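You operate a simulated robot arm through the tools that you are given. There is no shell and no other tool. Be economical: measure what you need, move in short steps, check, and stop when the job is done.

The job below is to be done with a simulated robot arm. You get a single attempt, and the scene is never put back.

Task
Bring the tank's mix to between 4 and 5 % through the mixer.
Fine: pump switch on HAND; mixer 6 % or more if weak, 3 % or less if strong; red handle open before the water runs and left open; teal handle shut, level under MAX.
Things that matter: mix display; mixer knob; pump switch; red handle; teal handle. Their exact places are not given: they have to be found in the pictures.

Only the result counts: the job must be done as asked and must still hold three seconds after the hand-in. Knocking over, shifting, dropping, spilling or breaking anything else fails it.

Robot
A 7-joint arm with a two-finger parallel gripper on a trunk, on a base that drives. Base frame: it is fixed to the floor where the robot stands at the start and does not move with it; the origin is under the middle of the robot, x ahead of it, y to its left, z up. Readings come in m, degrees, newtons and seconds.
Its first joint turns from -166.0 to 166.0 degrees. Places, roughly: mix display [0.7, 0.1, 1.2]; mixer knob [0.7, 0.1, 0.9]; pump switch [0.7, 0.1, 1.1]; red handle [0.6, -0.2, 0.6]; teal handle [0.7, 0, 0.8]. Payload 3.43 kg.
The tool frame sits at the grasp point between the pads (the TCP): z along the fingers, y along the line on which they close. The tips reach 0.03 m beyond it. Largest opening 0.094 m; finger width 0.028, thickness 0.01; the body of the gripper, 0.05 by 0.096 m, starts 0.055 m behind the TCP.
Orientation is that of the tool frame in the base frame, as a unit quaternion [w, x, y, z]. With the fingers straight down and closing along the base's y, the tool's x points along the base's -x, its y along +y and its z along -z.

Tools
- The arm moves only by the tool send_rows. Its argument "series" is a list that holds one entry, the list of rows, each a list of 7 numbers: the shift along the base's x, y, z in mm, then the turn, a rotation vector about the base's x, y, z in degrees, then the finger opening in mm, from 0 to 94. In form: [[[x, y, z, wx, wy, wz, claw], ...]]. A call has 1 to 10 rows; each row shifts and turns the commanded pose from where the row before left it. Each row takes 0.2 s and may step no farther than 0.05 m and 8.6 degrees from the row before; otherwise, or with a gripper value out of range, the whole call is refused. A pose out of reach is approached as far as the arm can. The call stops where the force on the tool passes 90 N (or 10 N more than at its start, if that is more) or the arm is blocked; 0.2 s more then pass. Each finger travels about 0.045 m/s and halts on what it meets, pressing with about 20 N; the grip force reading is that of the motor and also rises with nothing between the fingers. The clock runs only during rows and for 0.2 s after the last one: add rows that do not move to give the fingers time. It gives the time, the measured TCP pose, the force on the tool (base axes), the opening and the grip force at its end, in the units of the frame above (readings bear some noise), with the torque about the TCP (base axes, N m) and any sound that the robot's microphone picked up.
- Cameras (640 x 400 px; columns grow to the right, rows downward): "scene" is now at [0.0237, 0.2072, 1.4041]; the picture's right is [-0.42, -0.91, 0.00], its down [-0.38, 0.18, -0.91] and it looks along [0.82, -0.39, -0.42] (base axes); focal length 279 px, centre (320, 200). "wrist" rides on the gripper at [0.076, 0.014, -0.103] in the tool frame; the picture's right is [-0.18, 0.98, 0.00], its down [-0.75, -0.14, -0.64] and it looks along [-0.63, -0.12, 0.77] (tool axes); focal length 243 px, centre (320, 200).
- camera(camera): a new picture of that camera. No time passes.
- base_move(legs): drives the robot by 1 to 6 legs, each [ahead, turn to the left] in m and degrees, along the robot's own axes; the way and the turn of a leg run together, so that a leg with both is an arc; at most 1.5 m and 180 degrees a leg. The arm and the cameras ride along, it lands a little off, and it stops where it bumps. It gives what a move gives.
- pan_tilt(pan, tilt): turns the head with the scene camera to pan (to the left, within 120 degrees either way) and tilt (down, from -29 to 69), counted from straight ahead of the robot. It gives what a move gives.
- probe_pixels(camera, pixels): for up to 12 pixels [column, row] of the newest picture of that camera ("zoom" is the newest enlarged one), the place [x, y, z] in the base frame of the surface seen there, good to about 0.003 m. No time passes.
- enlarge(camera, box): a new picture of the part [left, top, right, bottom] of that camera's present view, enlarged. No time passes.
- job_done(): hands the job in; it is judged then, once.

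Work in short steps. Measure before you move; look again where a grasp or a placing could have gone wrong, and mend it. You have 80 turns and 68 pictures in all, those below and enlarged ones among them. Open the gripper and draw the arm clear of the work before you hand the job in, unless the task says otherwise; then end with one line.

The tools are called after ">>>" as a command line: name --argument value ..., lists and objects as JSON in quotes. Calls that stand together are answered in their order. send_rows: Moves the arm, as the interface text tells. Its arguments: {"type":"object","properties":{"series":{"type":"array"}},"required":["series"]} The other tools are called the same way: base_move (legs) drives the base; pan_tilt (pan, tilt) turns the head that bears the scene camera; camera (camera) takes a picture; probe_pixels (camera, pixels) gives the place of the surface under pixels of a picture; enlarge (camera, box) takes an enlarged picture of a part of a camera's view; job_done () hands the job in.

At the start:

```text
time: 0.0
ee_pos: [0.6266, 0.1275, 1.3171]
ee_rot: [0.0, 0.002, 1.0, 0.0]
wrist_force: [0.2, 0.1, 0.3]
wrist_torque: [0.0, 0.0, 0.0]
grip_width: 0.0942
grasp_force: 0.1
robot x, y, heading: [-0.0028, 0.0106, 0.1]
head pan, tilt: [-25.2, 24.7]
```

scene: 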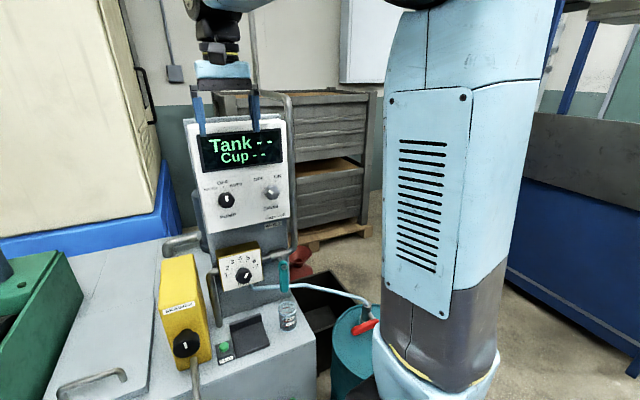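
wrist: 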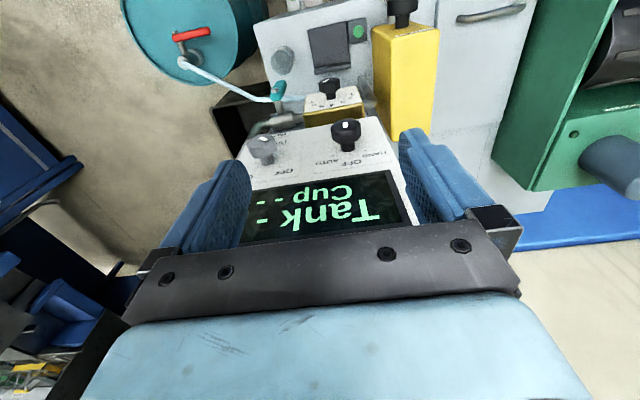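

The display shows "Tank --", "Cup --" near (240,150). I enlarge the panel and the lower section to read the labels.

>>> enlarge --camera "scene" --box '[180, 110, 300, 240]'

>>> enlarge --camera "scene" --box '[150, 230, 390, 400]'

```text
3.08 times, centred on (240, 175) of scene
```

zoom: 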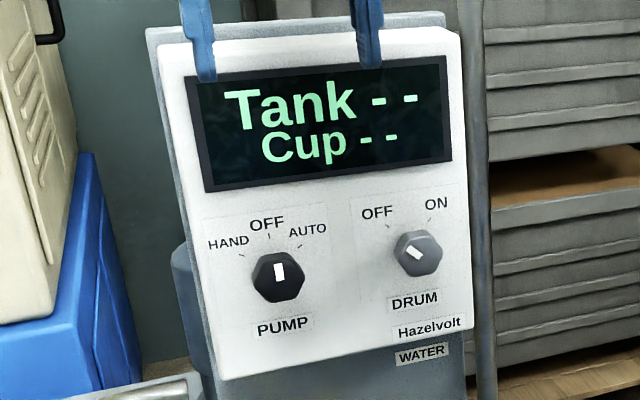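

```text
2.35 times, centred on (270, 315) of scene
```

zoom: 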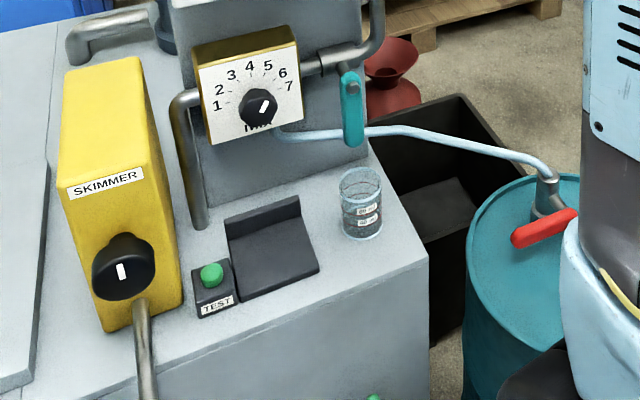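

I probe the knobs, switch, handles and display for their places.

>>> probe_pixels --camera "zoom" --pixels '[[262, 106], [240, 80], [284, 85], [290, 130], [212, 272], [122, 270], [350, 85], [355, 135], [520, 237], [570, 215], [545, 180], [362, 190]]'

>>> enlarge --camera "scene" --box '[200, 180, 300, 310]'

>>> enlarge --camera "wrist" --box '[100, 0, 420, 200]'

```text
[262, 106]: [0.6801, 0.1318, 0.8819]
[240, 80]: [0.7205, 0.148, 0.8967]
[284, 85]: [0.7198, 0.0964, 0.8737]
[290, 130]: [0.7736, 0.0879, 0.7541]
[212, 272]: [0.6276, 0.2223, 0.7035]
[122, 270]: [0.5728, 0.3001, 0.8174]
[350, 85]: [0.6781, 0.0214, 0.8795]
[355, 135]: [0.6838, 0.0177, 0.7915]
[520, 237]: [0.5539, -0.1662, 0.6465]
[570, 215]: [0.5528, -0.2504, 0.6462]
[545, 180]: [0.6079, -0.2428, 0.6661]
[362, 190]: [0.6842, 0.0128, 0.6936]
```

```text
3.08 times, centred on (250, 245) of scene
```

zoom: 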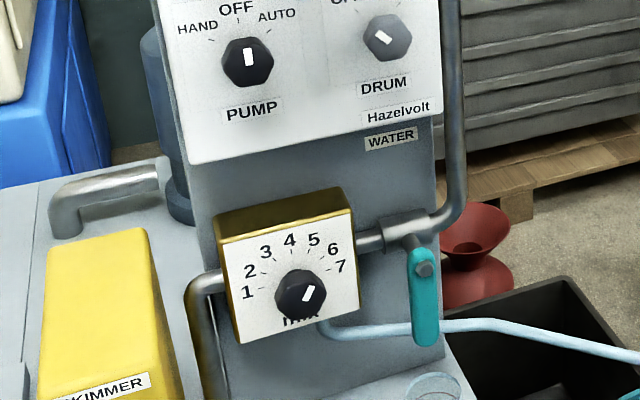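

```text
2.00 times, centred on (260, 100) of wrist
```

zoom: 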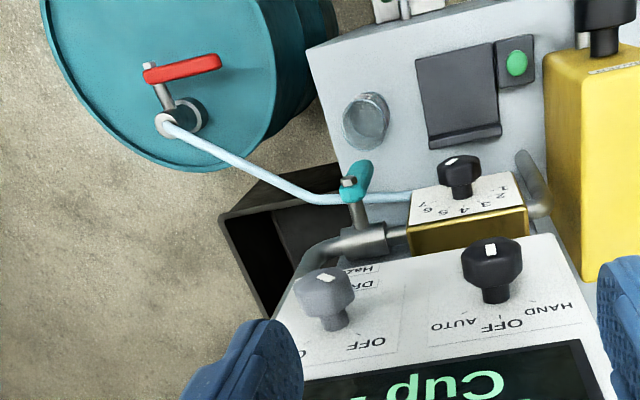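

The teal handle hangs down across its horizontal pipe, so it is shut. The red one lies across at the drum. I probe the upper panel and the mixer face for positions and tilt.

>>> probe_pixels --camera "zoom" --pixels '[[300, 165], [270, 110], [308, 293], [300, 300], [232, 265], [340, 220], [240, 335], [345, 300], [425, 268], [425, 330], [403, 240], [248, 60]]'

>>> camera --camera "scene"

>>> probe_pixels --camera "scene" --pixels '[[227, 198], [213, 190], [205, 180], [280, 170], [285, 215], [205, 228], [271, 191], [283, 122], [224, 204]]'

```text
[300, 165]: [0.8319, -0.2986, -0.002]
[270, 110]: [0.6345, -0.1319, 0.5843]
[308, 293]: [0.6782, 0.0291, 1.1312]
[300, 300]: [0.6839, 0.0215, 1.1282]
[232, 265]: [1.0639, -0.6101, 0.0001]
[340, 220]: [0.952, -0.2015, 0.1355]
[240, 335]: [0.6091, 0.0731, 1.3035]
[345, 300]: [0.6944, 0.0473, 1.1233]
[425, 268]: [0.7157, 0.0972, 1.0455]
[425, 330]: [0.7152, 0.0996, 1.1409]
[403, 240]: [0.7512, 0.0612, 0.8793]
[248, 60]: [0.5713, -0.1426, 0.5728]
```

```text
61 pictures are left
```

scene: 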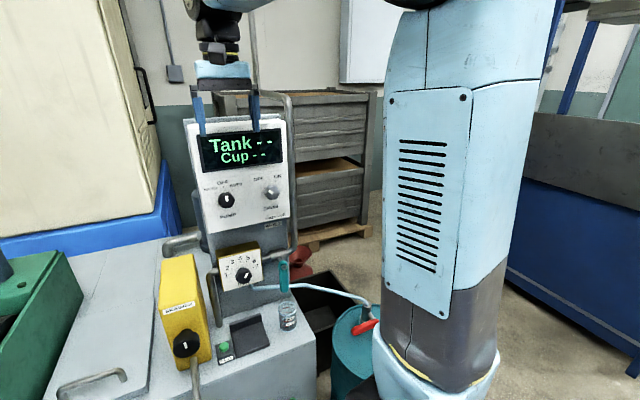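

```text
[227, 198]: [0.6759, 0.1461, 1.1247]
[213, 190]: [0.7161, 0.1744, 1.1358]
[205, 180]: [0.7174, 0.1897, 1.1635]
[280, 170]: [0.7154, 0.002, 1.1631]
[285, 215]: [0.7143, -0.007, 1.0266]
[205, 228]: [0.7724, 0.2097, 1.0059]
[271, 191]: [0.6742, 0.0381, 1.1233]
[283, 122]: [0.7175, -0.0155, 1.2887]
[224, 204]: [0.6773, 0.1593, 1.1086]
```

The panel is vertical at x≈0.716 and the pump knob's face is at about (0.676, 0.146, 1.12). I back off and pitch the tool to point ahead (+x).

>>> send_rows --series '[[[-15, 0, 0, 0, -8.5, 0, 94], [-15, 0, 0, 0, -8.5, 0, 94], [-15, 2, 0, 0, -8.5, 0, 94], [-15, 2, 0, 0, -8.5, 0, 94], [-15, 2, 0, 0, -8.5, 0, 94], [-15, 2, 0, 0, -8.5, 0, 94], [-15, 2, 0, 0, -8.5, 0, 94], [-15, 2, 0, 0, -8.5, 0, 94], [-10, 2, 0, 0, -8.5, 0, 94], [0, 2, 0, 0, -8.5, 0, 94]]]'

>>> send_rows --series '[[[0, 0, -20, 0, -5, 0, 94], [0, 0, -40, 0, 0, 0, 94], [0, 0, -40, 0, 0, 0, 94], [0, 0, -40, 0, 0, 0, 94], [0, 0, -40, 0, 0, 0, 94], [0, 0, -15, 0, 0, 0, 94], [0, 0, 0, 0, 0, 0, 94]]]'

>>> camera --camera "wrist"

>>> camera --camera "scene"

```text
time: 2.2
ee_pos: [0.4988, 0.1376, 1.3164]
ee_rot: [0.673, 0.006, 0.739, 0.003]
wrist_force: [0.0, -1.0, -0.3]
wrist_torque: [-0.05, 0.0, 0.0]
grip_width: 0.0941
grasp_force: 0.1
robot x, y, heading: [0.0024, 0.0129, -0.0]
head pan, tilt: [-25.2, 24.7]
```

```text
time: 3.1
ee_pos: [0.5028, 0.2159, 1.2495]
ee_rot: [0.684, -0.038, 0.725, 0.072]
wrist_force: [-0.7, 1.4, 0.2]
wrist_torque: [0.03, -0.05, -0.03]
grip_width: 0.0941
grasp_force: 0.1
out of reach, approached as far as the arm can: row 1, 2, 3, 4
robot x, y, heading: [0.001, 0.0121, -0.0]
head pan, tilt: [-25.2, 24.7]
stopped in row 4: the arm was blocked; the commanded pose is now the measured one
```

```text
60 pictures are left
```

wrist: 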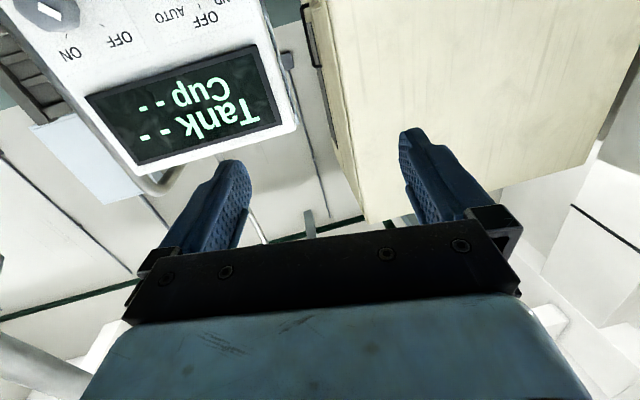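

```text
59 pictures are left
```

scene: 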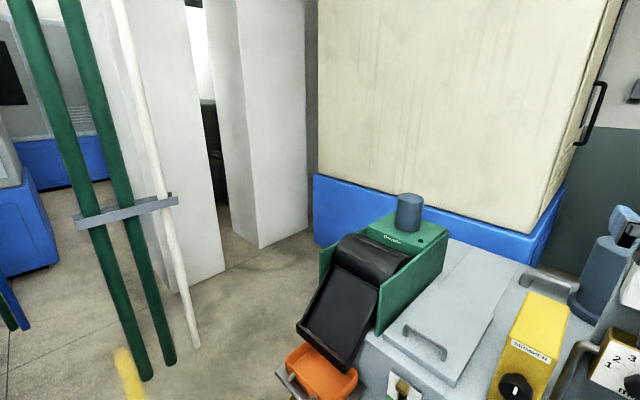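

The arm got cramped near its own axis and swung joint 1. I'll need to back the base off for room, so I look behind first.

>>> pan_tilt --pan 120 --tilt 40

>>> camera --camera "scene"

>>> pan_tilt --pan -120 --tilt 40

>>> camera --camera "scene"

```text
time: 5.4
ee_pos: [0.5027, 0.2194, 1.2517]
ee_rot: [0.684, -0.04, 0.724, 0.074]
wrist_force: [0.7, -0.4, -0.2]
wrist_torque: [0.0, -0.03, 0.02]
grip_width: 0.0938
grasp_force: 0.0
robot x, y, heading: [-0.0032, 0.0102, 0.1]
head pan, tilt: [120.0, 40.0]
```

```text
58 pictures are left
```

scene: 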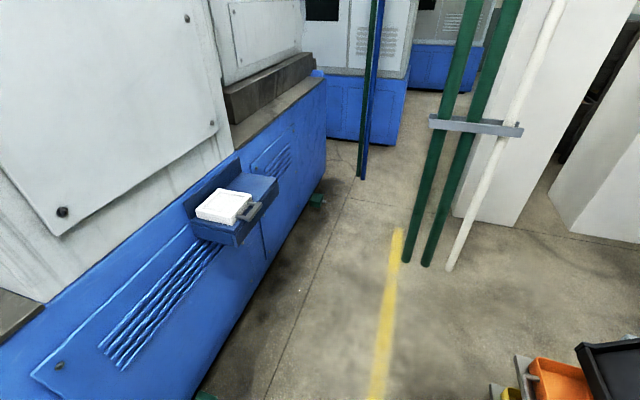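

```text
time: 8.8
ee_pos: [0.5019, 0.2196, 1.2504]
ee_rot: [0.684, -0.041, 0.725, 0.074]
wrist_force: [-0.5, 0.3, -0.1]
wrist_torque: [-0.02, 0.0, 0.02]
grip_width: 0.094
grasp_force: 0.0
robot x, y, heading: [-0.0038, 0.0088, -0.3]
head pan, tilt: [-120.0, 40.0]
```

```text
57 pictures are left
```

scene: 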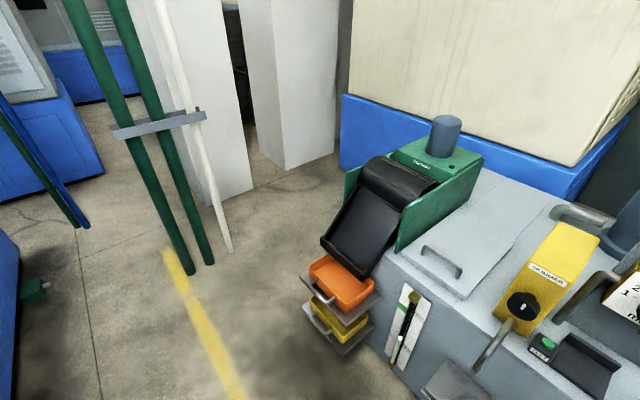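

The trunk seems to have swung round with joint 1. I probe a few floor and machine points to learn the free room.

>>> probe_pixels --camera "scene" --pixels '[[5, 350], [30, 290], [100, 380], [240, 380], [190, 270], [340, 280], [520, 310], [440, 390]]'

>>> pan_tilt --pan 60 --tilt 45

>>> camera --camera "scene"

>>> probe_pixels --camera "scene" --pixels '[[320, 200], [100, 200], [540, 200], [320, 380], [100, 380], [540, 380], [320, 50]]'

```text
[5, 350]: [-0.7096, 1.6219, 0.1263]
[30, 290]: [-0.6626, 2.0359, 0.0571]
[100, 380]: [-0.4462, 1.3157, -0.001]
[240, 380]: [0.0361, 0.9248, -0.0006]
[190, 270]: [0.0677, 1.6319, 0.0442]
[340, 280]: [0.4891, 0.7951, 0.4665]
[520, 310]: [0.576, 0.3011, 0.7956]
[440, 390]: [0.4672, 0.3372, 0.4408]
```

```text
time: 11.5
ee_pos: [0.5051, 0.2158, 1.2512]
ee_rot: [0.684, -0.037, 0.725, 0.073]
wrist_force: [-0.4, 0.0, 0.1]
wrist_torque: [0.01, 0.0, -0.03]
grip_width: 0.0943
grasp_force: 0.1
robot x, y, heading: [-0.0005, 0.0089, 0.0]
head pan, tilt: [60.0, 45.0]
```

```text
56 pictures are left
```

scene: 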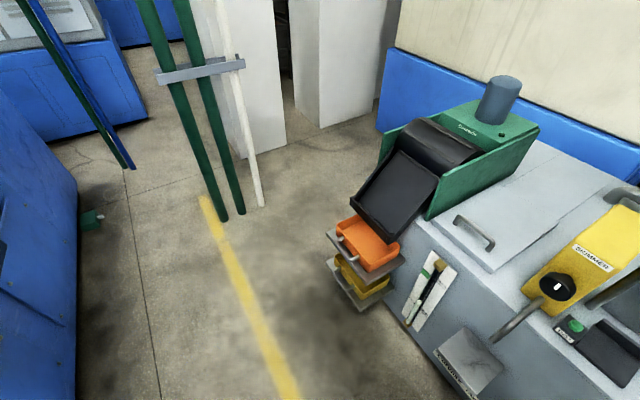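

```text
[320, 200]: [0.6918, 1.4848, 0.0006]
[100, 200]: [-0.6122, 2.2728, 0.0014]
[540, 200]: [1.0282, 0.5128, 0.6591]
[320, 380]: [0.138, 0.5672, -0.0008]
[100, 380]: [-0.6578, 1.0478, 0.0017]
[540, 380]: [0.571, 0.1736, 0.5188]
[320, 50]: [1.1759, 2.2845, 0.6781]
```

The head reading follows the base; the arm had pushed the head. I check clearance behind the robot.

>>> pan_tilt --pan 120 --tilt 65

>>> camera --camera "scene"

>>> probe_pixels --camera "scene" --pixels '[[320, 200], [100, 200], [50, 350], [320, 380], [100, 380], [200, 300], [200, 100]]'

```text
time: 12.8
ee_pos: [0.5042, 0.2187, 1.2512]
ee_rot: [0.683, -0.038, 0.725, 0.074]
wrist_force: [0.7, 0.1, 0.3]
wrist_torque: [0.02, 0.01, -0.02]
grip_width: 0.094
grasp_force: 0.0
robot x, y, heading: [-0.0003, 0.009, -0.2]
head pan, tilt: [120.0, 65.0]
```

```text
55 pictures are left
```

scene: 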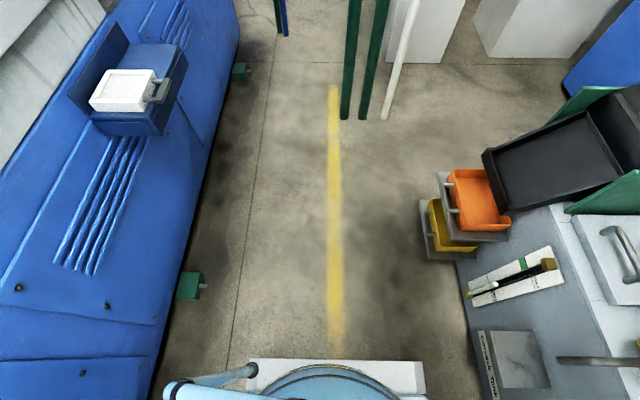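

```text
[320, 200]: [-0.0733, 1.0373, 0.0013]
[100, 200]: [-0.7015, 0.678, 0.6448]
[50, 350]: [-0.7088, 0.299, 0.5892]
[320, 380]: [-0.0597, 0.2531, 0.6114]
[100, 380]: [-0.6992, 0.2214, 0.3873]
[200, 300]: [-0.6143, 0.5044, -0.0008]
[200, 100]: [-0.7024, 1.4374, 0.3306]
```

The robot's base ends near x≈-0.25 and the machine behind is at x≈-0.70, so backing 0.2 m is safe. I back off and then re-aim the head.

>>> base_move --legs '[[-0.2, 0]]'

>>> send_rows --series '[[[30, -20, 0, 0, 0, 0, 94], [40, -20, 0, 0, 0, 0, 94], [40, -20, 0, 0, 0, 0, 94], [40, -10, 0, 0, 0, 0, 94], [20, 0, 0, 0, 0, 0, 94]]]'

>>> pan_tilt --pan -20 --tilt 22

>>> camera --camera "scene"

```text
time: 14.4
ee_pos: [0.3036, 0.2178, 1.2503]
ee_rot: [0.684, -0.038, 0.725, 0.073]
wrist_force: [-0.6, 0.2, -0.7]
wrist_torque: [0.0, 0.02, 0.02]
grip_width: 0.0939
grasp_force: 0.1
robot x, y, heading: [-0.201, 0.0104, -0.1]
head pan, tilt: [120.0, 65.0]
```

```text
time: 15.6
ee_pos: [0.4763, 0.1502, 1.2559]
ee_rot: [0.683, -0.038, 0.725, 0.074]
wrist_force: [0.2, 0.0, 1.5]
wrist_torque: [0.01, 0.03, -0.01]
grip_width: 0.094
grasp_force: 0.0
out of reach, approached as far as the arm can: row 1
robot x, y, heading: [-0.2028, 0.0111, -0.0]
head pan, tilt: [120.0, 65.0]
```

```text
time: 17.8
ee_pos: [0.4767, 0.15, 1.2538]
ee_rot: [0.683, -0.038, 0.725, 0.073]
wrist_force: [-0.7, 0.4, 0.1]
wrist_torque: [-0.01, -0.04, 0.02]
grip_width: 0.0939
grasp_force: 0.0
robot x, y, heading: [-0.2031, 0.0105, 0.3]
head pan, tilt: [-20.0, 22.0]
```

```text
54 pictures are left
```

scene: 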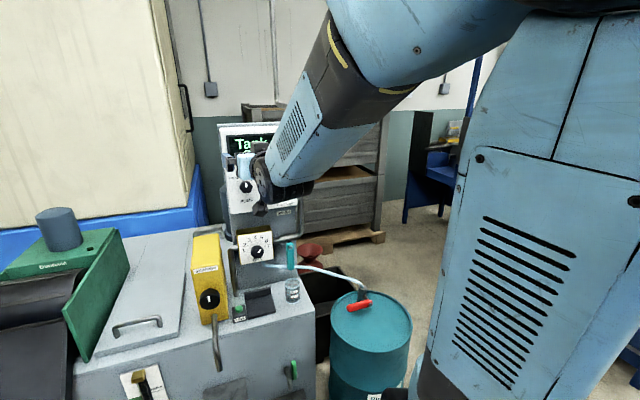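

I correct the small tilt of the tool, then line up in front of the pump knob at (0.676, 0.146, 1.124).

>>> send_rows --series '[[[0, 0, 0, -1.4, -1.7, -4.5, 94], [0, 0, -10, -1.4, -1.7, -4.5, 94], [10, 0, -40, 0, 0, 0, 94], [20, -2, -40, 0, 0, 0, 94], [20, -2, -40, 0, 0, 0, 94], [20, 0, 0, 0, 0, 0, 94], [0, 0, 0, 0, 0, 0, 94]]]'

>>> camera --camera "wrist"

>>> probe_pixels --camera "wrist" --pixels '[[280, 100], [320, 100], [300, 90], [320, 200]]'

```text
time: 19.4
ee_pos: [0.5487, 0.1449, 1.1248]
ee_rot: [0.707, 0.0, 0.707, 0.002]
wrist_force: [-0.3, -0.1, -0.3]
wrist_torque: [-0.03, -0.01, -0.01]
grip_width: 0.0939
grasp_force: 0.1
robot x, y, heading: [-0.2006, 0.0113, 0.0]
head pan, tilt: [-20.0, 22.0]
```

```text
53 pictures are left
```

wrist: 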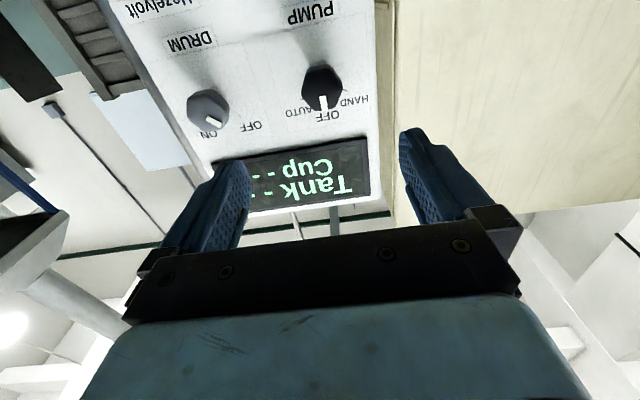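

```text
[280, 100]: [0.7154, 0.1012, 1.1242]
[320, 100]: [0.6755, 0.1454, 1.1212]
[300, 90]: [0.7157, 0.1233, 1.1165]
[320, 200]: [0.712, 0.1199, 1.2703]
```

The pump knob is at (322,88) in the wrist view, TCP lined up. I advance so the fingers straddle it, then close.

>>> send_rows --series '[[[40, 0, -2, 0, 0, 0, 94], [40, 0, 0, 0, 0, 0, 94], [40, 0, 0, 0, 0, 0, 94], [0, 0, 0, 0, 0, 0, 60], [0, 0, 0, 0, 0, 0, 30], [0, 0, 0, 0, 0, 0, 0], [0, 0, 0, 0, 0, 0, 0], [0, 0, 0, 0, 0, 0, 0]]]'

>>> enlarge --camera "wrist" --box '[140, 0, 460, 200]'

```text
time: 21.2
ee_pos: [0.6663, 0.15, 1.123]
ee_rot: [0.707, -0.002, 0.707, 0.002]
wrist_force: [8.8, 24.8, 0.7]
wrist_torque: [0.18, 0.19, 0.47]
grip_width: 0.0374
grasp_force: 41.9
robot x, y, heading: [-0.1999, 0.0108, 0.2]
head pan, tilt: [-20.0, 22.0]
```

```text
2.00 times, centred on (300, 100) of wrist
```

zoom: 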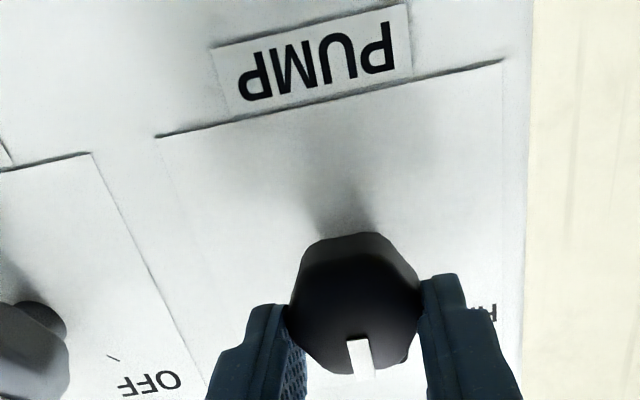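

The knob is held (37 mm), with about 25 N sideways because its centre sits nearer y≈0.151. I ease that and turn 45° toward HAND.

>>> send_rows --series '[[[0, 6, 0, 0, 0, 0, 0], [0, 0, 0, -7.5, 0, 0, 0], [0, 0, 0, -7.5, 0, 0, 0], [0, 0, 0, -7.5, 0, 0, 0], [0, 0, 0, -7.5, 0, 0, 0], [0, 0, 0, -7.5, 0, 0, 0], [0, 0, 0, -7.5, 0, 0, 0], [0, 0, 0, 0, 0, 0, 0]]]'

>>> camera --camera "wrist"

>>> camera --camera "scene"

```text
time: 23.0
ee_pos: [0.6666, 0.1555, 1.1204]
ee_rot: [0.652, -0.273, 0.654, -0.268]
wrist_force: [-7.0, 22.0, -21.7]
wrist_torque: [0.25, -0.04, 0.53]
grip_width: 0.0373
grasp_force: 44.6
robot x, y, heading: [-0.201, 0.0105, -0.1]
head pan, tilt: [-20.0, 22.0]
```

```text
51 pictures are left
```

wrist: 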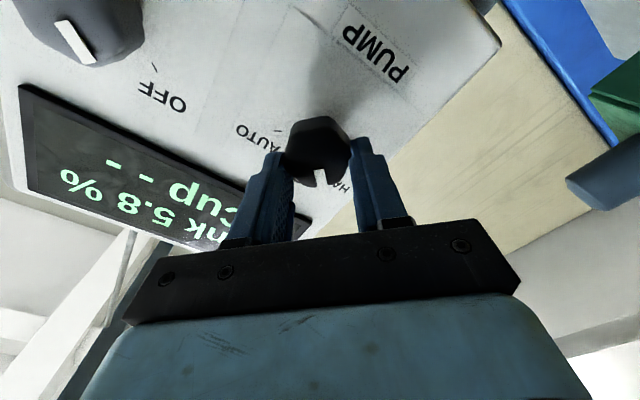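

```text
50 pictures are left
```

scene: 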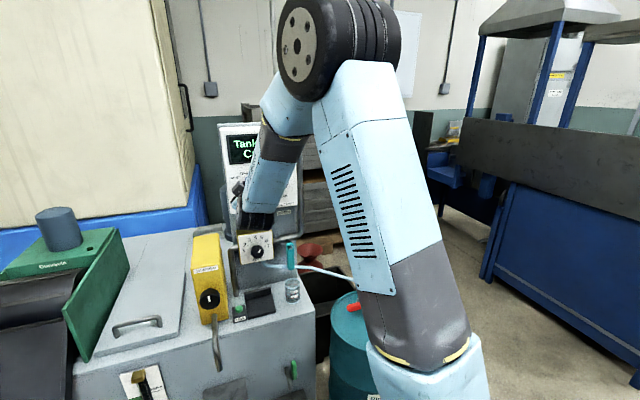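

The display now reads Tank 5.8 %, so the tank is strong and the mixer must go to 3 % or less. I release the knob, back off and check it stays on HAND.

>>> send_rows --series '[[[0, 0, 0, 0, 0, 0, 40], [0, 0, 0, 0, 0, 0, 70], [0, 0, 0, 0, 0, 0, 94], [0, 0, 0, 0, 0, 0, 94], [-40, 0, 0, 0, 0, 0, 94], [-40, 0, 0, 7.5, 0, 0, 94], [-40, 0, 0, 7.5, 0, 0, 94], [0, 0, 0, 7.5, 0, 0, 94], [0, 0, 0, 7.5, 0, 0, 94], [0, 0, 0, 7.5, 0, 0, 94]]]'

>>> send_rows --series '[[[0, 0, 0, 7.5, 0, 0, 94], [0, -3, -40, 0, 0, 0, 94], [0, -3, -40, 0, 0, 0, 94], [0, -3, -40, 0, 0, 0, 94], [0, -3, -40, 0, 0, 0, 94], [0, -3, -40, 0, 0, 0, 94], [0, -3, -38, 0, 0, 0, 94], [0, 0, 0, 0, 0, 0, 94]]]'

>>> camera --camera "wrist"

>>> camera --camera "scene"

```text
time: 25.2
ee_pos: [0.5458, 0.1515, 1.1229]
ee_rot: [0.706, -0.046, 0.706, -0.044]
wrist_force: [0.4, -0.6, 0.5]
wrist_torque: [0.03, 0.02, 0.02]
grip_width: 0.0942
grasp_force: 0.1
robot x, y, heading: [-0.2019, 0.0097, -0.0]
head pan, tilt: [-20.0, 22.0]
```

```text
time: 27.0
ee_pos: [0.5458, 0.1351, 0.8849]
ee_rot: [0.707, 0.0, 0.707, 0.002]
wrist_force: [0.3, -1.1, 0.3]
wrist_torque: [0.03, 0.03, 0.0]
grip_width: 0.094
grasp_force: 0.1
robot x, y, heading: [-0.2013, 0.0117, 0.1]
head pan, tilt: [-20.0, 22.0]
```

```text
49 pictures are left
```

wrist: 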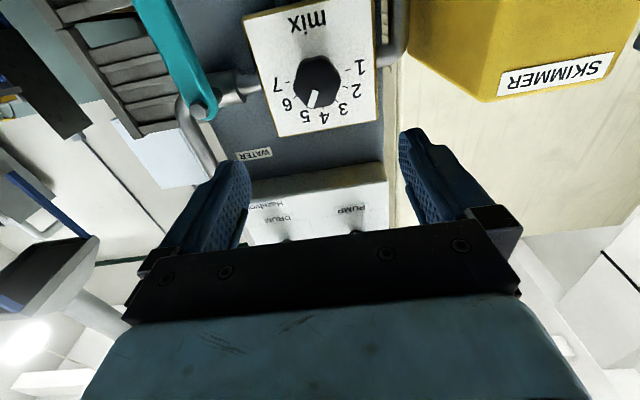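

```text
48 pictures are left
```

scene: 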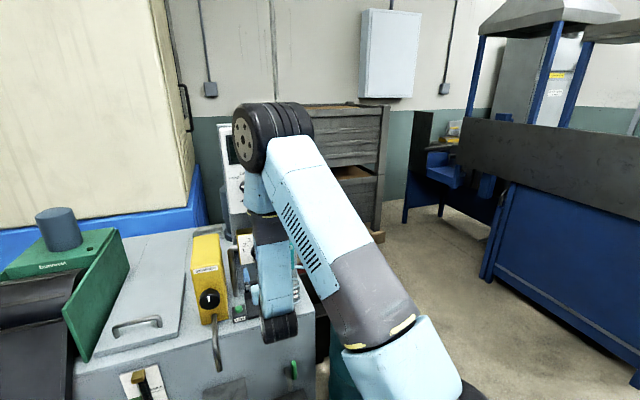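

I enlarge the mixer dial and probe the knob, the pipe to the left and the box edges before going in.

>>> enlarge --camera "wrist" --box '[180, 0, 420, 150]'

>>> probe_pixels --camera "zoom" --pixels '[[360, 215], [350, 262], [480, 190], [355, 305], [575, 60], [260, 205], [500, 170], [330, 150], [40, 285]]'

```text
2.67 times, centred on (300, 75) of wrist
```

zoom: 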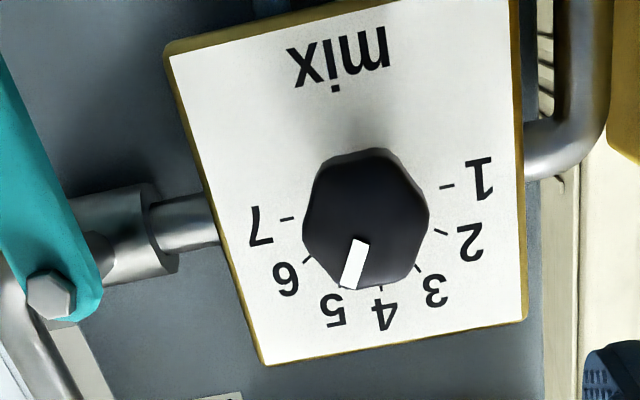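

```text
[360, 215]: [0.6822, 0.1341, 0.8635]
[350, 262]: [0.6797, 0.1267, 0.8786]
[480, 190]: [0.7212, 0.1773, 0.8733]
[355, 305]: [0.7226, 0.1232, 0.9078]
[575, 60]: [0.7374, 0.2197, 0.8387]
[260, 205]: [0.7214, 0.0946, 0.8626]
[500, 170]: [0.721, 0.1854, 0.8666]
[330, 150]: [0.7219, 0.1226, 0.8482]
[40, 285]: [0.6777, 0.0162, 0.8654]
```

The pointer stands near 5; ticks are about 25° apart. I roll +26° to match the knob, align to (0.134, 0.864), advance and grip with a narrower opening.

>>> send_rows --series '[[[0, -1, -10, 8.5, 0, 0, 75], [0, 0, -11, 8.5, 0, 0, 70], [0, 0, 0, 8.5, 0, 0, 70], [40, 0, 0, 0, 0, 0, 70], [40, 0, 0, 0, 0, 0, 70], [44, 0, 0, 0, 0, 0, 70], [0, 0, 0, 0, 0, 0, 40], [0, 0, 0, 0, 0, 0, 20], [0, 0, 0, 0, 0, 0, 0], [0, 0, 0, 0, 0, 0, 0]]]'

>>> enlarge --camera "wrist" --box '[160, 0, 480, 200]'

```text
time: 29.2
ee_pos: [0.6712, 0.1365, 0.8646]
ee_rot: [0.69, 0.155, 0.689, 0.158]
wrist_force: [14.6, 27.7, 16.1]
wrist_torque: [-0.17, 0.38, 0.5]
grip_width: 0.0437
grasp_force: 45.2
robot x, y, heading: [-0.1994, 0.0074, 0.2]
head pan, tilt: [-20.0, 22.0]
```

```text
2.00 times, centred on (320, 100) of wrist
```

zoom: 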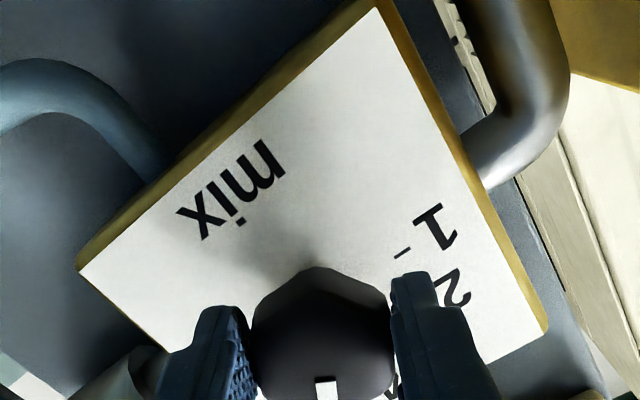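

Gripped at 44 mm with the pointer centred between the fingers. I turn 80° counter-clockwise.

>>> send_rows --series '[[[0, 3, 2, -8, 0, 0, 0], [0, 0, 0, -8, 0, 0, 0], [0, 0, 0, -8, 0, 0, 0], [0, 0, 0, -8, 0, 0, 0], [0, 0, 0, -8, 0, 0, 0], [0, 0, 0, -8, 0, 0, 0], [0, 0, 0, -8, 0, 0, 0], [0, 0, 0, -8, 0, 0, 0], [0, 0, 0, -8, 0, 0, 0], [0, 0, 0, -8, 0, 0, 0]]]'

>>> send_rows --series '[[[0, 0, 0, 0, 0, 0, 20], [0, 0, 0, 0, 0, 0, 45], [0, 0, 0, 0, 0, 0, 70], [0, 0, 0, 0, 0, 0, 70], [0, 0, 0, 0, 0, 0, 70], [-40, 0, 0, 0, 0, 0, 70], [-40, 0, 0, 8, 0, 0, 70], [-40, 0, 0, 8, 0, 0, 70], [0, 0, 0, 8, 0, 0, 70], [0, 0, 0, 8, 0, 0, 70]]]'

>>> enlarge --camera "wrist" --box '[180, 0, 420, 150]'

>>> enlarge --camera "scene" --box '[170, 90, 410, 400]'

```text
time: 31.4
ee_pos: [0.6707, 0.1296, 0.8669]
ee_rot: [0.628, -0.323, 0.629, -0.325]
wrist_force: [27.0, -47.7, 14.9]
wrist_torque: [0.2, 0.71, -0.85]
grip_width: 0.0437
grasp_force: 44.4
robot x, y, heading: [-0.1983, 0.0112, 0.1]
head pan, tilt: [-20.0, 22.0]
```

```text
time: 33.6
ee_pos: [0.5508, 0.137, 0.8664]
ee_rot: [0.693, -0.139, 0.694, -0.136]
wrist_force: [-0.1, 0.1, 0.2]
wrist_torque: [0.01, 0.0, 0.02]
grip_width: 0.0703
grasp_force: 0.1
robot x, y, heading: [-0.2013, 0.0112, 0.1]
head pan, tilt: [-20.0, 22.0]
```

```text
2.67 times, centred on (300, 75) of wrist
```

zoom: 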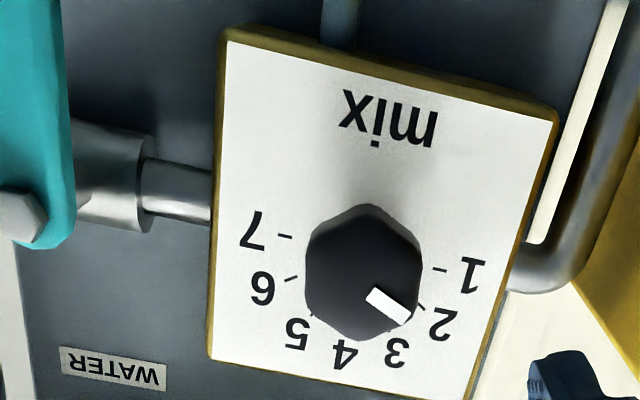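

```text
1.29 times, centred on (290, 245) of scene
```

zoom: 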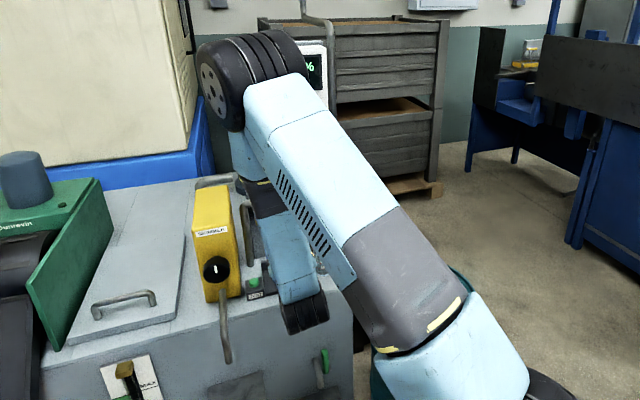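

The pointer is at about 2.2, safely under 3, and Tank still shows a %. I level the wrist and move right, toward the red handle, to look at it.

>>> send_rows --series '[[[-20, 0, 0, 7.5, 0, 0, 70], [-10, -20, 0, 7.5, 0, 0, 70], [0, -40, 0, 7.5, 0, 0, 70], [0, -45, 0, 0, 0, 0, 70], [0, -45, 0, 0, 0, 0, 70], [0, -45, 0, 0, 0, 0, 70], [0, -45, 0, 0, 0, 0, 70], [0, -45, 0, 0, 0, 0, 70], [0, -45, 0, 0, 0, 0, 70], [0, 0, 0, 0, 0, 0, 70]]]'

>>> camera --camera "scene"

>>> camera --camera "wrist"

```text
time: 35.8
ee_pos: [0.5204, -0.195, 0.8651]
ee_rot: [0.707, 0.0, 0.707, 0.002]
wrist_force: [-0.4, 0.1, -1.2]
wrist_torque: [-0.02, 0.01, 0.0]
grip_width: 0.0698
grasp_force: 0.2
robot x, y, heading: [-0.1992, 0.01, 0.1]
head pan, tilt: [-20.0, 22.0]
```

```text
43 pictures are left
```

scene: 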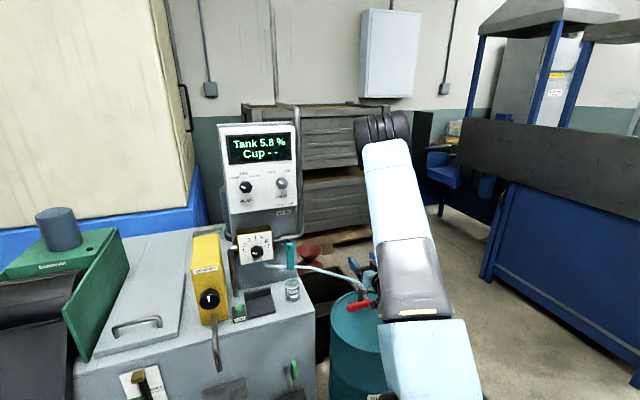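

```text
42 pictures are left
```

wrist: 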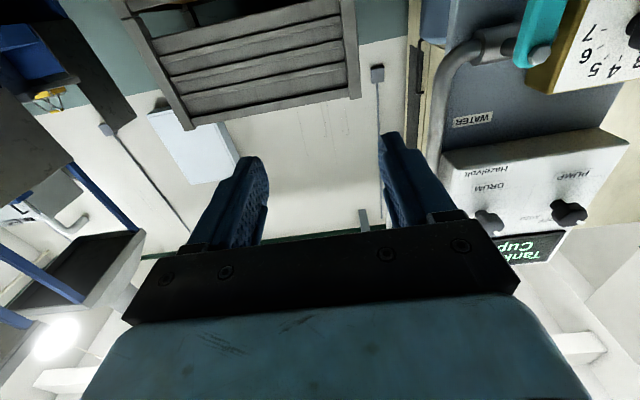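

Tank reads 5.8 %. I enlarge the drum valve, the level gauge and the panel.

>>> enlarge --camera "scene" --box '[310, 240, 400, 320]'

>>> probe_pixels --camera "zoom" --pixels '[[260, 335], [340, 325], [355, 255], [300, 330], [340, 290]]'

>>> enlarge --camera "scene" --box '[100, 320, 240, 400]'

>>> enlarge --camera "scene" --box '[200, 110, 320, 280]'

```text
5.00 times, centred on (355, 280) of scene
```

zoom: 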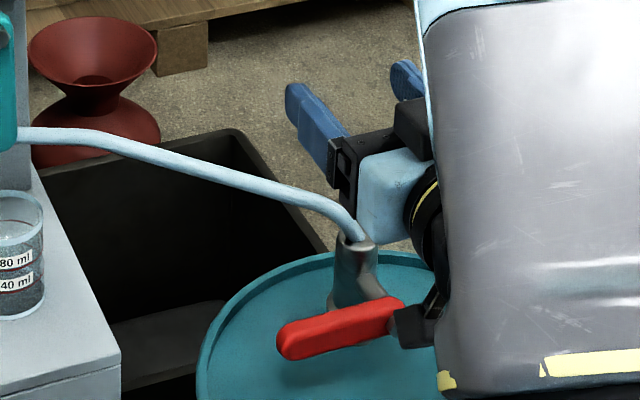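

```text
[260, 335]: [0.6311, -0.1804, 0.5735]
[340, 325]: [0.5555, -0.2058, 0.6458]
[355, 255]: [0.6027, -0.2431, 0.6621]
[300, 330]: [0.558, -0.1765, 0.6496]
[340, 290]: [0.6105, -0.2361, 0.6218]
```

```text
4.57 times, centred on (170, 360) of scene
```

zoom: 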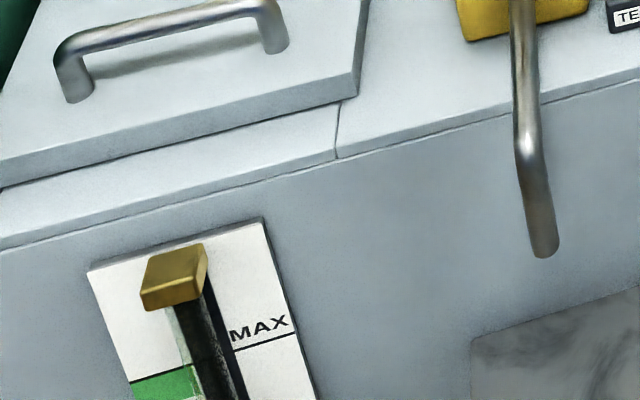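

```text
2.35 times, centred on (260, 195) of scene
```

zoom: 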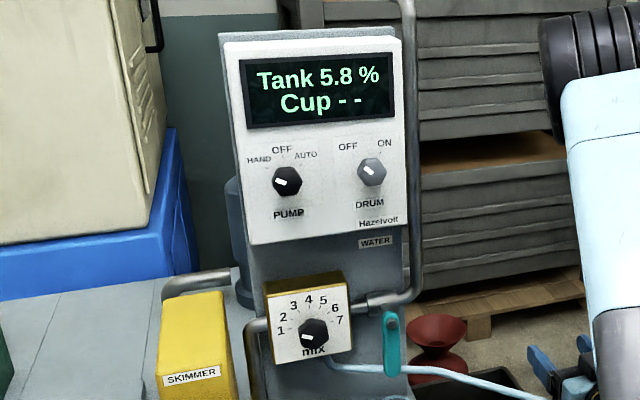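

The drum's pipe is vertical and the red lever lies horizontal from the pivot (y≈-0.245) to y≈-0.166 at z≈0.646, so it is shut and must swing up 90° (below it is the lid). I pull back, roll -90° so the fingers close vertically, and go down to lever height.

>>> send_rows --series '[[[-40, 0, 0, -8.5, 0, 0, 50], [-10, 0, 0, -8.5, 0, 0, 50], [0, 5, -10, -8.5, 0, 0, 50], [0, 5, -10, -8.5, 0, 0, 50], [0, 0, -20, -8.5, 0, 0, 50], [0, 0, -20, -8.5, 0, 0, 50], [0, 0, -20, -8.5, 0, 0, 50], [0, 0, -20, -8.5, 0, 0, 50], [0, 0, -20, -8.5, 0, 0, 50], [0, 0, -20, -8.5, 0, 0, 50]]]'

>>> send_rows --series '[[[0, 0, -20, -5, 0, 0, 50], [0, 0, -20, 0, 0, 0, 50], [0, 0, -20, 0, 0, 0, 50], [0, 0, -19, 0, 0, 0, 50], [0, 0, 0, 0, 0, 0, 50]]]'

>>> camera --camera "wrist"

>>> camera --camera "scene"

```text
time: 38.0
ee_pos: [0.4706, -0.1834, 0.7252]
ee_rot: [0.52, -0.479, 0.521, -0.478]
wrist_force: [0.0, 0.7, 0.5]
wrist_torque: [-0.04, -0.03, 0.01]
grip_width: 0.05
grasp_force: 0.1
robot x, y, heading: [-0.2016, 0.0091, -0.1]
head pan, tilt: [-20.0, 22.0]
```

```text
time: 39.2
ee_pos: [0.4715, -0.1835, 0.6475]
ee_rot: [0.5, -0.5, 0.5, -0.499]
wrist_force: [0.5, 0.8, 0.3]
wrist_torque: [0.01, 0.0, 0.01]
grip_width: 0.05
grasp_force: 0.0
robot x, y, heading: [-0.1994, 0.0093, 0.0]
head pan, tilt: [-20.0, 22.0]
```

```text
38 pictures are left
```

wrist: 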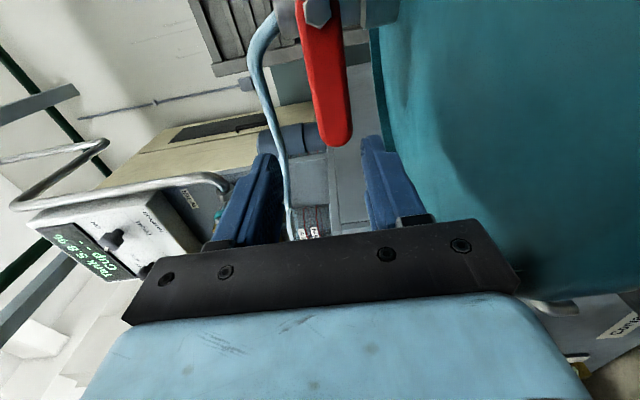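

```text
37 pictures are left
```

scene: 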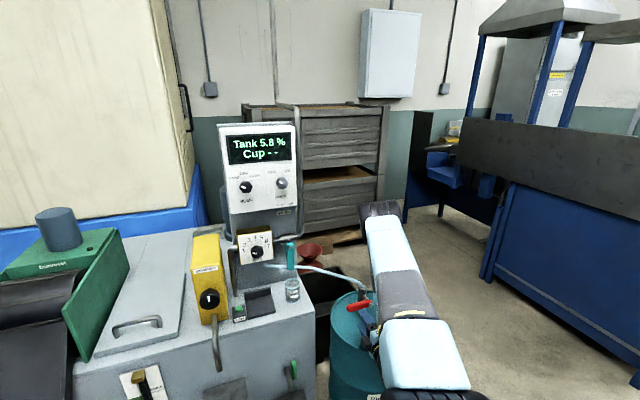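

The lever lies between the fingers in the wrist view. I probe its tip, pivot bolt, edges, and the drum rim.

>>> probe_pixels --camera "wrist" --pixels '[[333, 140], [317, 12], [302, 70], [345, 70], [325, 70], [385, 80], [400, 150], [380, 20], [270, 30]]'

```text
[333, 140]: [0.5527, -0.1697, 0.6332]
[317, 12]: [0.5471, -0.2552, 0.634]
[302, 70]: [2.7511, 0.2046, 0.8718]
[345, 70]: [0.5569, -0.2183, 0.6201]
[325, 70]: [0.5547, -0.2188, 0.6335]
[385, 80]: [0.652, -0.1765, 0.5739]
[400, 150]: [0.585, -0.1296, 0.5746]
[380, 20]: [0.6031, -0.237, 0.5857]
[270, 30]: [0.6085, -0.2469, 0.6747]
```

Lever centre is z≈0.634, pivot at y≈-0.255, lid at z≈0.574. I lower a little, advance so the pads straddle the lever, and close.

>>> send_rows --series '[[[0, -4, -9, 0, 0, 0, 50], [30, 0, 0, 0, 0, 0, 50], [30, 0, 0, 0, 0, 0, 50], [10, 0, 0, 0, 0, 0, 50], [0, 0, 0, 0, 0, 0, 30], [0, 0, 0, 0, 0, 0, 10], [0, 0, 0, 0, 0, 0, 10], [0, 0, 0, 0, 0, 0, 10]]]'

>>> camera --camera "wrist"

```text
time: 41.0
ee_pos: [0.5406, -0.1875, 0.6351]
ee_rot: [0.499, -0.501, 0.502, -0.498]
wrist_force: [0.8, 2.1, -14.2]
wrist_torque: [0.94, 0.18, -0.05]
grip_width: 0.028
grasp_force: 45.0
robot x, y, heading: [-0.1979, 0.0129, -0.2]
head pan, tilt: [-20.0, 22.0]
```

```text
36 pictures are left
```

wrist: 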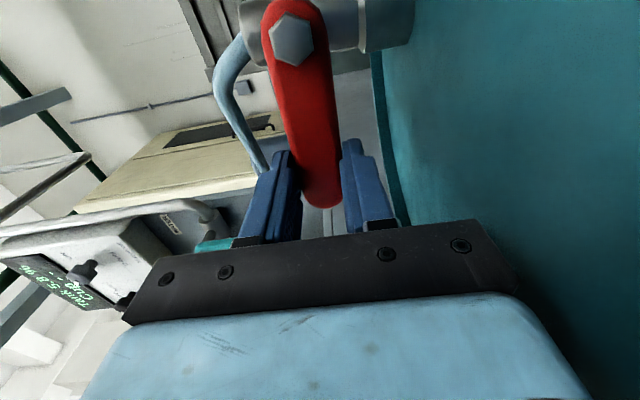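

Gripped at 28 mm. I start the arc about the pivot (y -0.253, z 0.634), radius 66 mm, first half.

>>> send_rows --series '[[[0, -0.7, 7.4, 8.18, 0, 0, 10], [0, -2, 9.2, 8.18, 0, 0, 10], [0, -3.3, 8.8, 8.18, 0, 0, 10], [0, -4.5, 8.3, 8.18, 0, 0, 10], [0, -5.6, 7.5, 8.18, 0, 0, 10], [0, 0, 0, 0, 0, 0, 10]]]'

>>> camera --camera "wrist"

>>> enlarge --camera "scene" --box '[300, 230, 420, 330]'

```text
time: 42.4
ee_pos: [0.5406, -0.2043, 0.6786]
ee_rot: [0.643, -0.293, 0.644, -0.293]
wrist_force: [4.4, -1.5, -17.7]
wrist_torque: [0.83, 0.19, 0.04]
grip_width: 0.0278
grasp_force: 45.2
robot x, y, heading: [-0.2004, 0.0102, 0.3]
head pan, tilt: [-20.0, 22.0]
```

```text
35 pictures are left
```

wrist: 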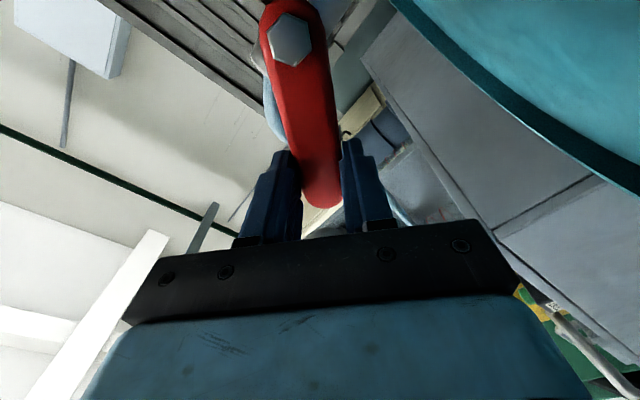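

```text
4.00 times, centred on (360, 280) of scene
```

zoom: 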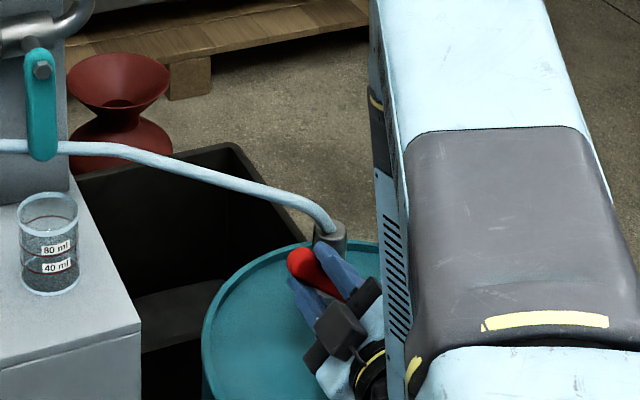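

The lever follows well. I finish the arc to vertical.

>>> send_rows --series '[[[0, -6.6, 6.6, 8.18, 0, 0, 10], [0, -7.5, 5.7, 8.18, 0, 0, 10], [0, -8.3, 4.5, 8.18, 0, 0, 10], [0, -8.8, 3.3, 8.18, 0, 0, 10], [0, -9.2, 2, 8.18, 0, 0, 10], [0, -9.4, 0.7, 8.18, 0, 0, 10], [0, 0, 0, 0, 0, 0, 10]]]'

>>> camera --camera "wrist"

>>> probe_pixels --camera "wrist" --pixels '[[292, 40], [320, 190], [305, 110]]'

```text
time: 44.0
ee_pos: [0.5401, -0.2541, 0.7007]
ee_rot: [0.706, -0.001, 0.708, 0.003]
wrist_force: [2.3, 4.1, -22.5]
wrist_torque: [-0.23, 0.55, 0.08]
grip_width: 0.0279
grasp_force: 44.8
robot x, y, heading: [-0.2022, 0.0078, 0.1]
head pan, tilt: [-20.0, 22.0]
```

```text
33 pictures are left
```

wrist: 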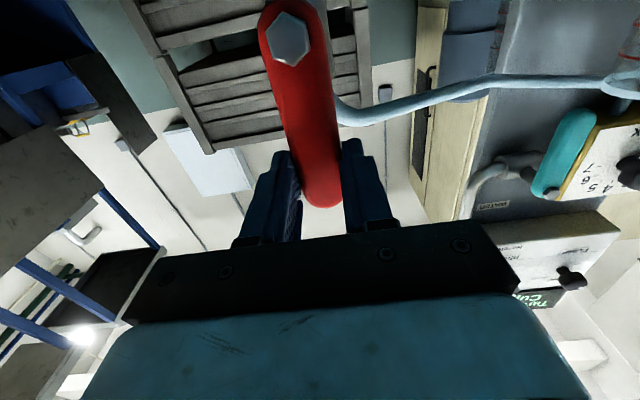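

```text
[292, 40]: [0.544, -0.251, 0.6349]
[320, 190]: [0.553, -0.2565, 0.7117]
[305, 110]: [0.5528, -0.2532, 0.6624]
```

The red lever is vertical (pivot z 0.635, tip z 0.71): open. I release, back out straight, and rise towards the teal handle.

>>> send_rows --series '[[[0, 0, 0, 0, 0, 0, 30], [0, 0, 0, 0, 0, 0, 50], [0, 0, 0, 0, 0, 0, 60], [-30, 0, 0, 0, 0, 0, 60], [-40, 0, 0, 0, 0, 0, 60], [-10, 0, 40, 0, 0, 0, 60], [0, 0, 40, 0, 0, 0, 60], [0, 40, 20, 0, 0, 0, 60], [0, 45, 0, 0, 0, 0, 60], [0, 45, 0, 0, 0, 0, 60]]]'

>>> send_rows --series '[[[0, 45, 0, 0, 0, 0, 60], [0, 45, 0, 0, 0, 0, 60], [0, 45, 0, 0, 0, 0, 60], [40, 5, 5, 0, 0, 0, 60], [30, 0, 0, 0, 0, 0, 60], [0, 0, 0, 0, 0, 0, 60]]]'

>>> camera --camera "wrist"

>>> pan_tilt --pan -12 --tilt 32

>>> camera --camera "scene"

```text
time: 46.2
ee_pos: [0.46, -0.1235, 0.8023]
ee_rot: [0.707, 0.001, 0.708, 0.001]
wrist_force: [-0.1, -0.5, 0.6]
wrist_torque: [-0.02, 0.0, -0.02]
grip_width: 0.0598
grasp_force: 0.0
robot x, y, heading: [-0.202, 0.0107, 0.1]
head pan, tilt: [-20.0, 22.0]
```

```text
time: 47.6
ee_pos: [0.5298, 0.0163, 0.8078]
ee_rot: [0.707, 0.0, 0.707, 0.001]
wrist_force: [-0.3, -0.1, -0.6]
wrist_torque: [-0.01, 0.01, -0.03]
grip_width: 0.0601
grasp_force: 0.0
robot x, y, heading: [-0.2037, 0.0086, -0.2]
head pan, tilt: [-20.0, 22.0]
```

```text
32 pictures are left
```

wrist: 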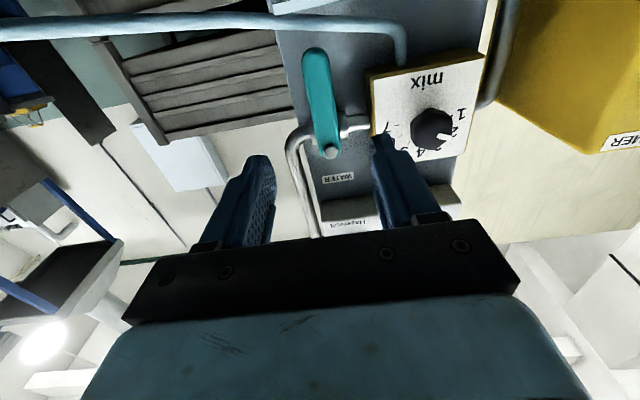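

```text
time: 48.3
ee_pos: [0.5306, 0.0151, 0.8067]
ee_rot: [0.707, -0.001, 0.707, 0.001]
wrist_force: [0.7, 0.0, 0.0]
wrist_torque: [-0.01, -0.01, 0.04]
grip_width: 0.0599
grasp_force: 0.1
robot x, y, heading: [-0.1993, 0.0108, -0.0]
head pan, tilt: [-12.0, 32.0]
```

```text
31 pictures are left
```

scene: 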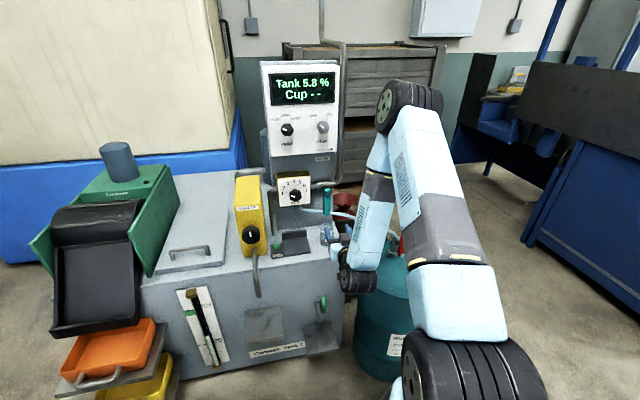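

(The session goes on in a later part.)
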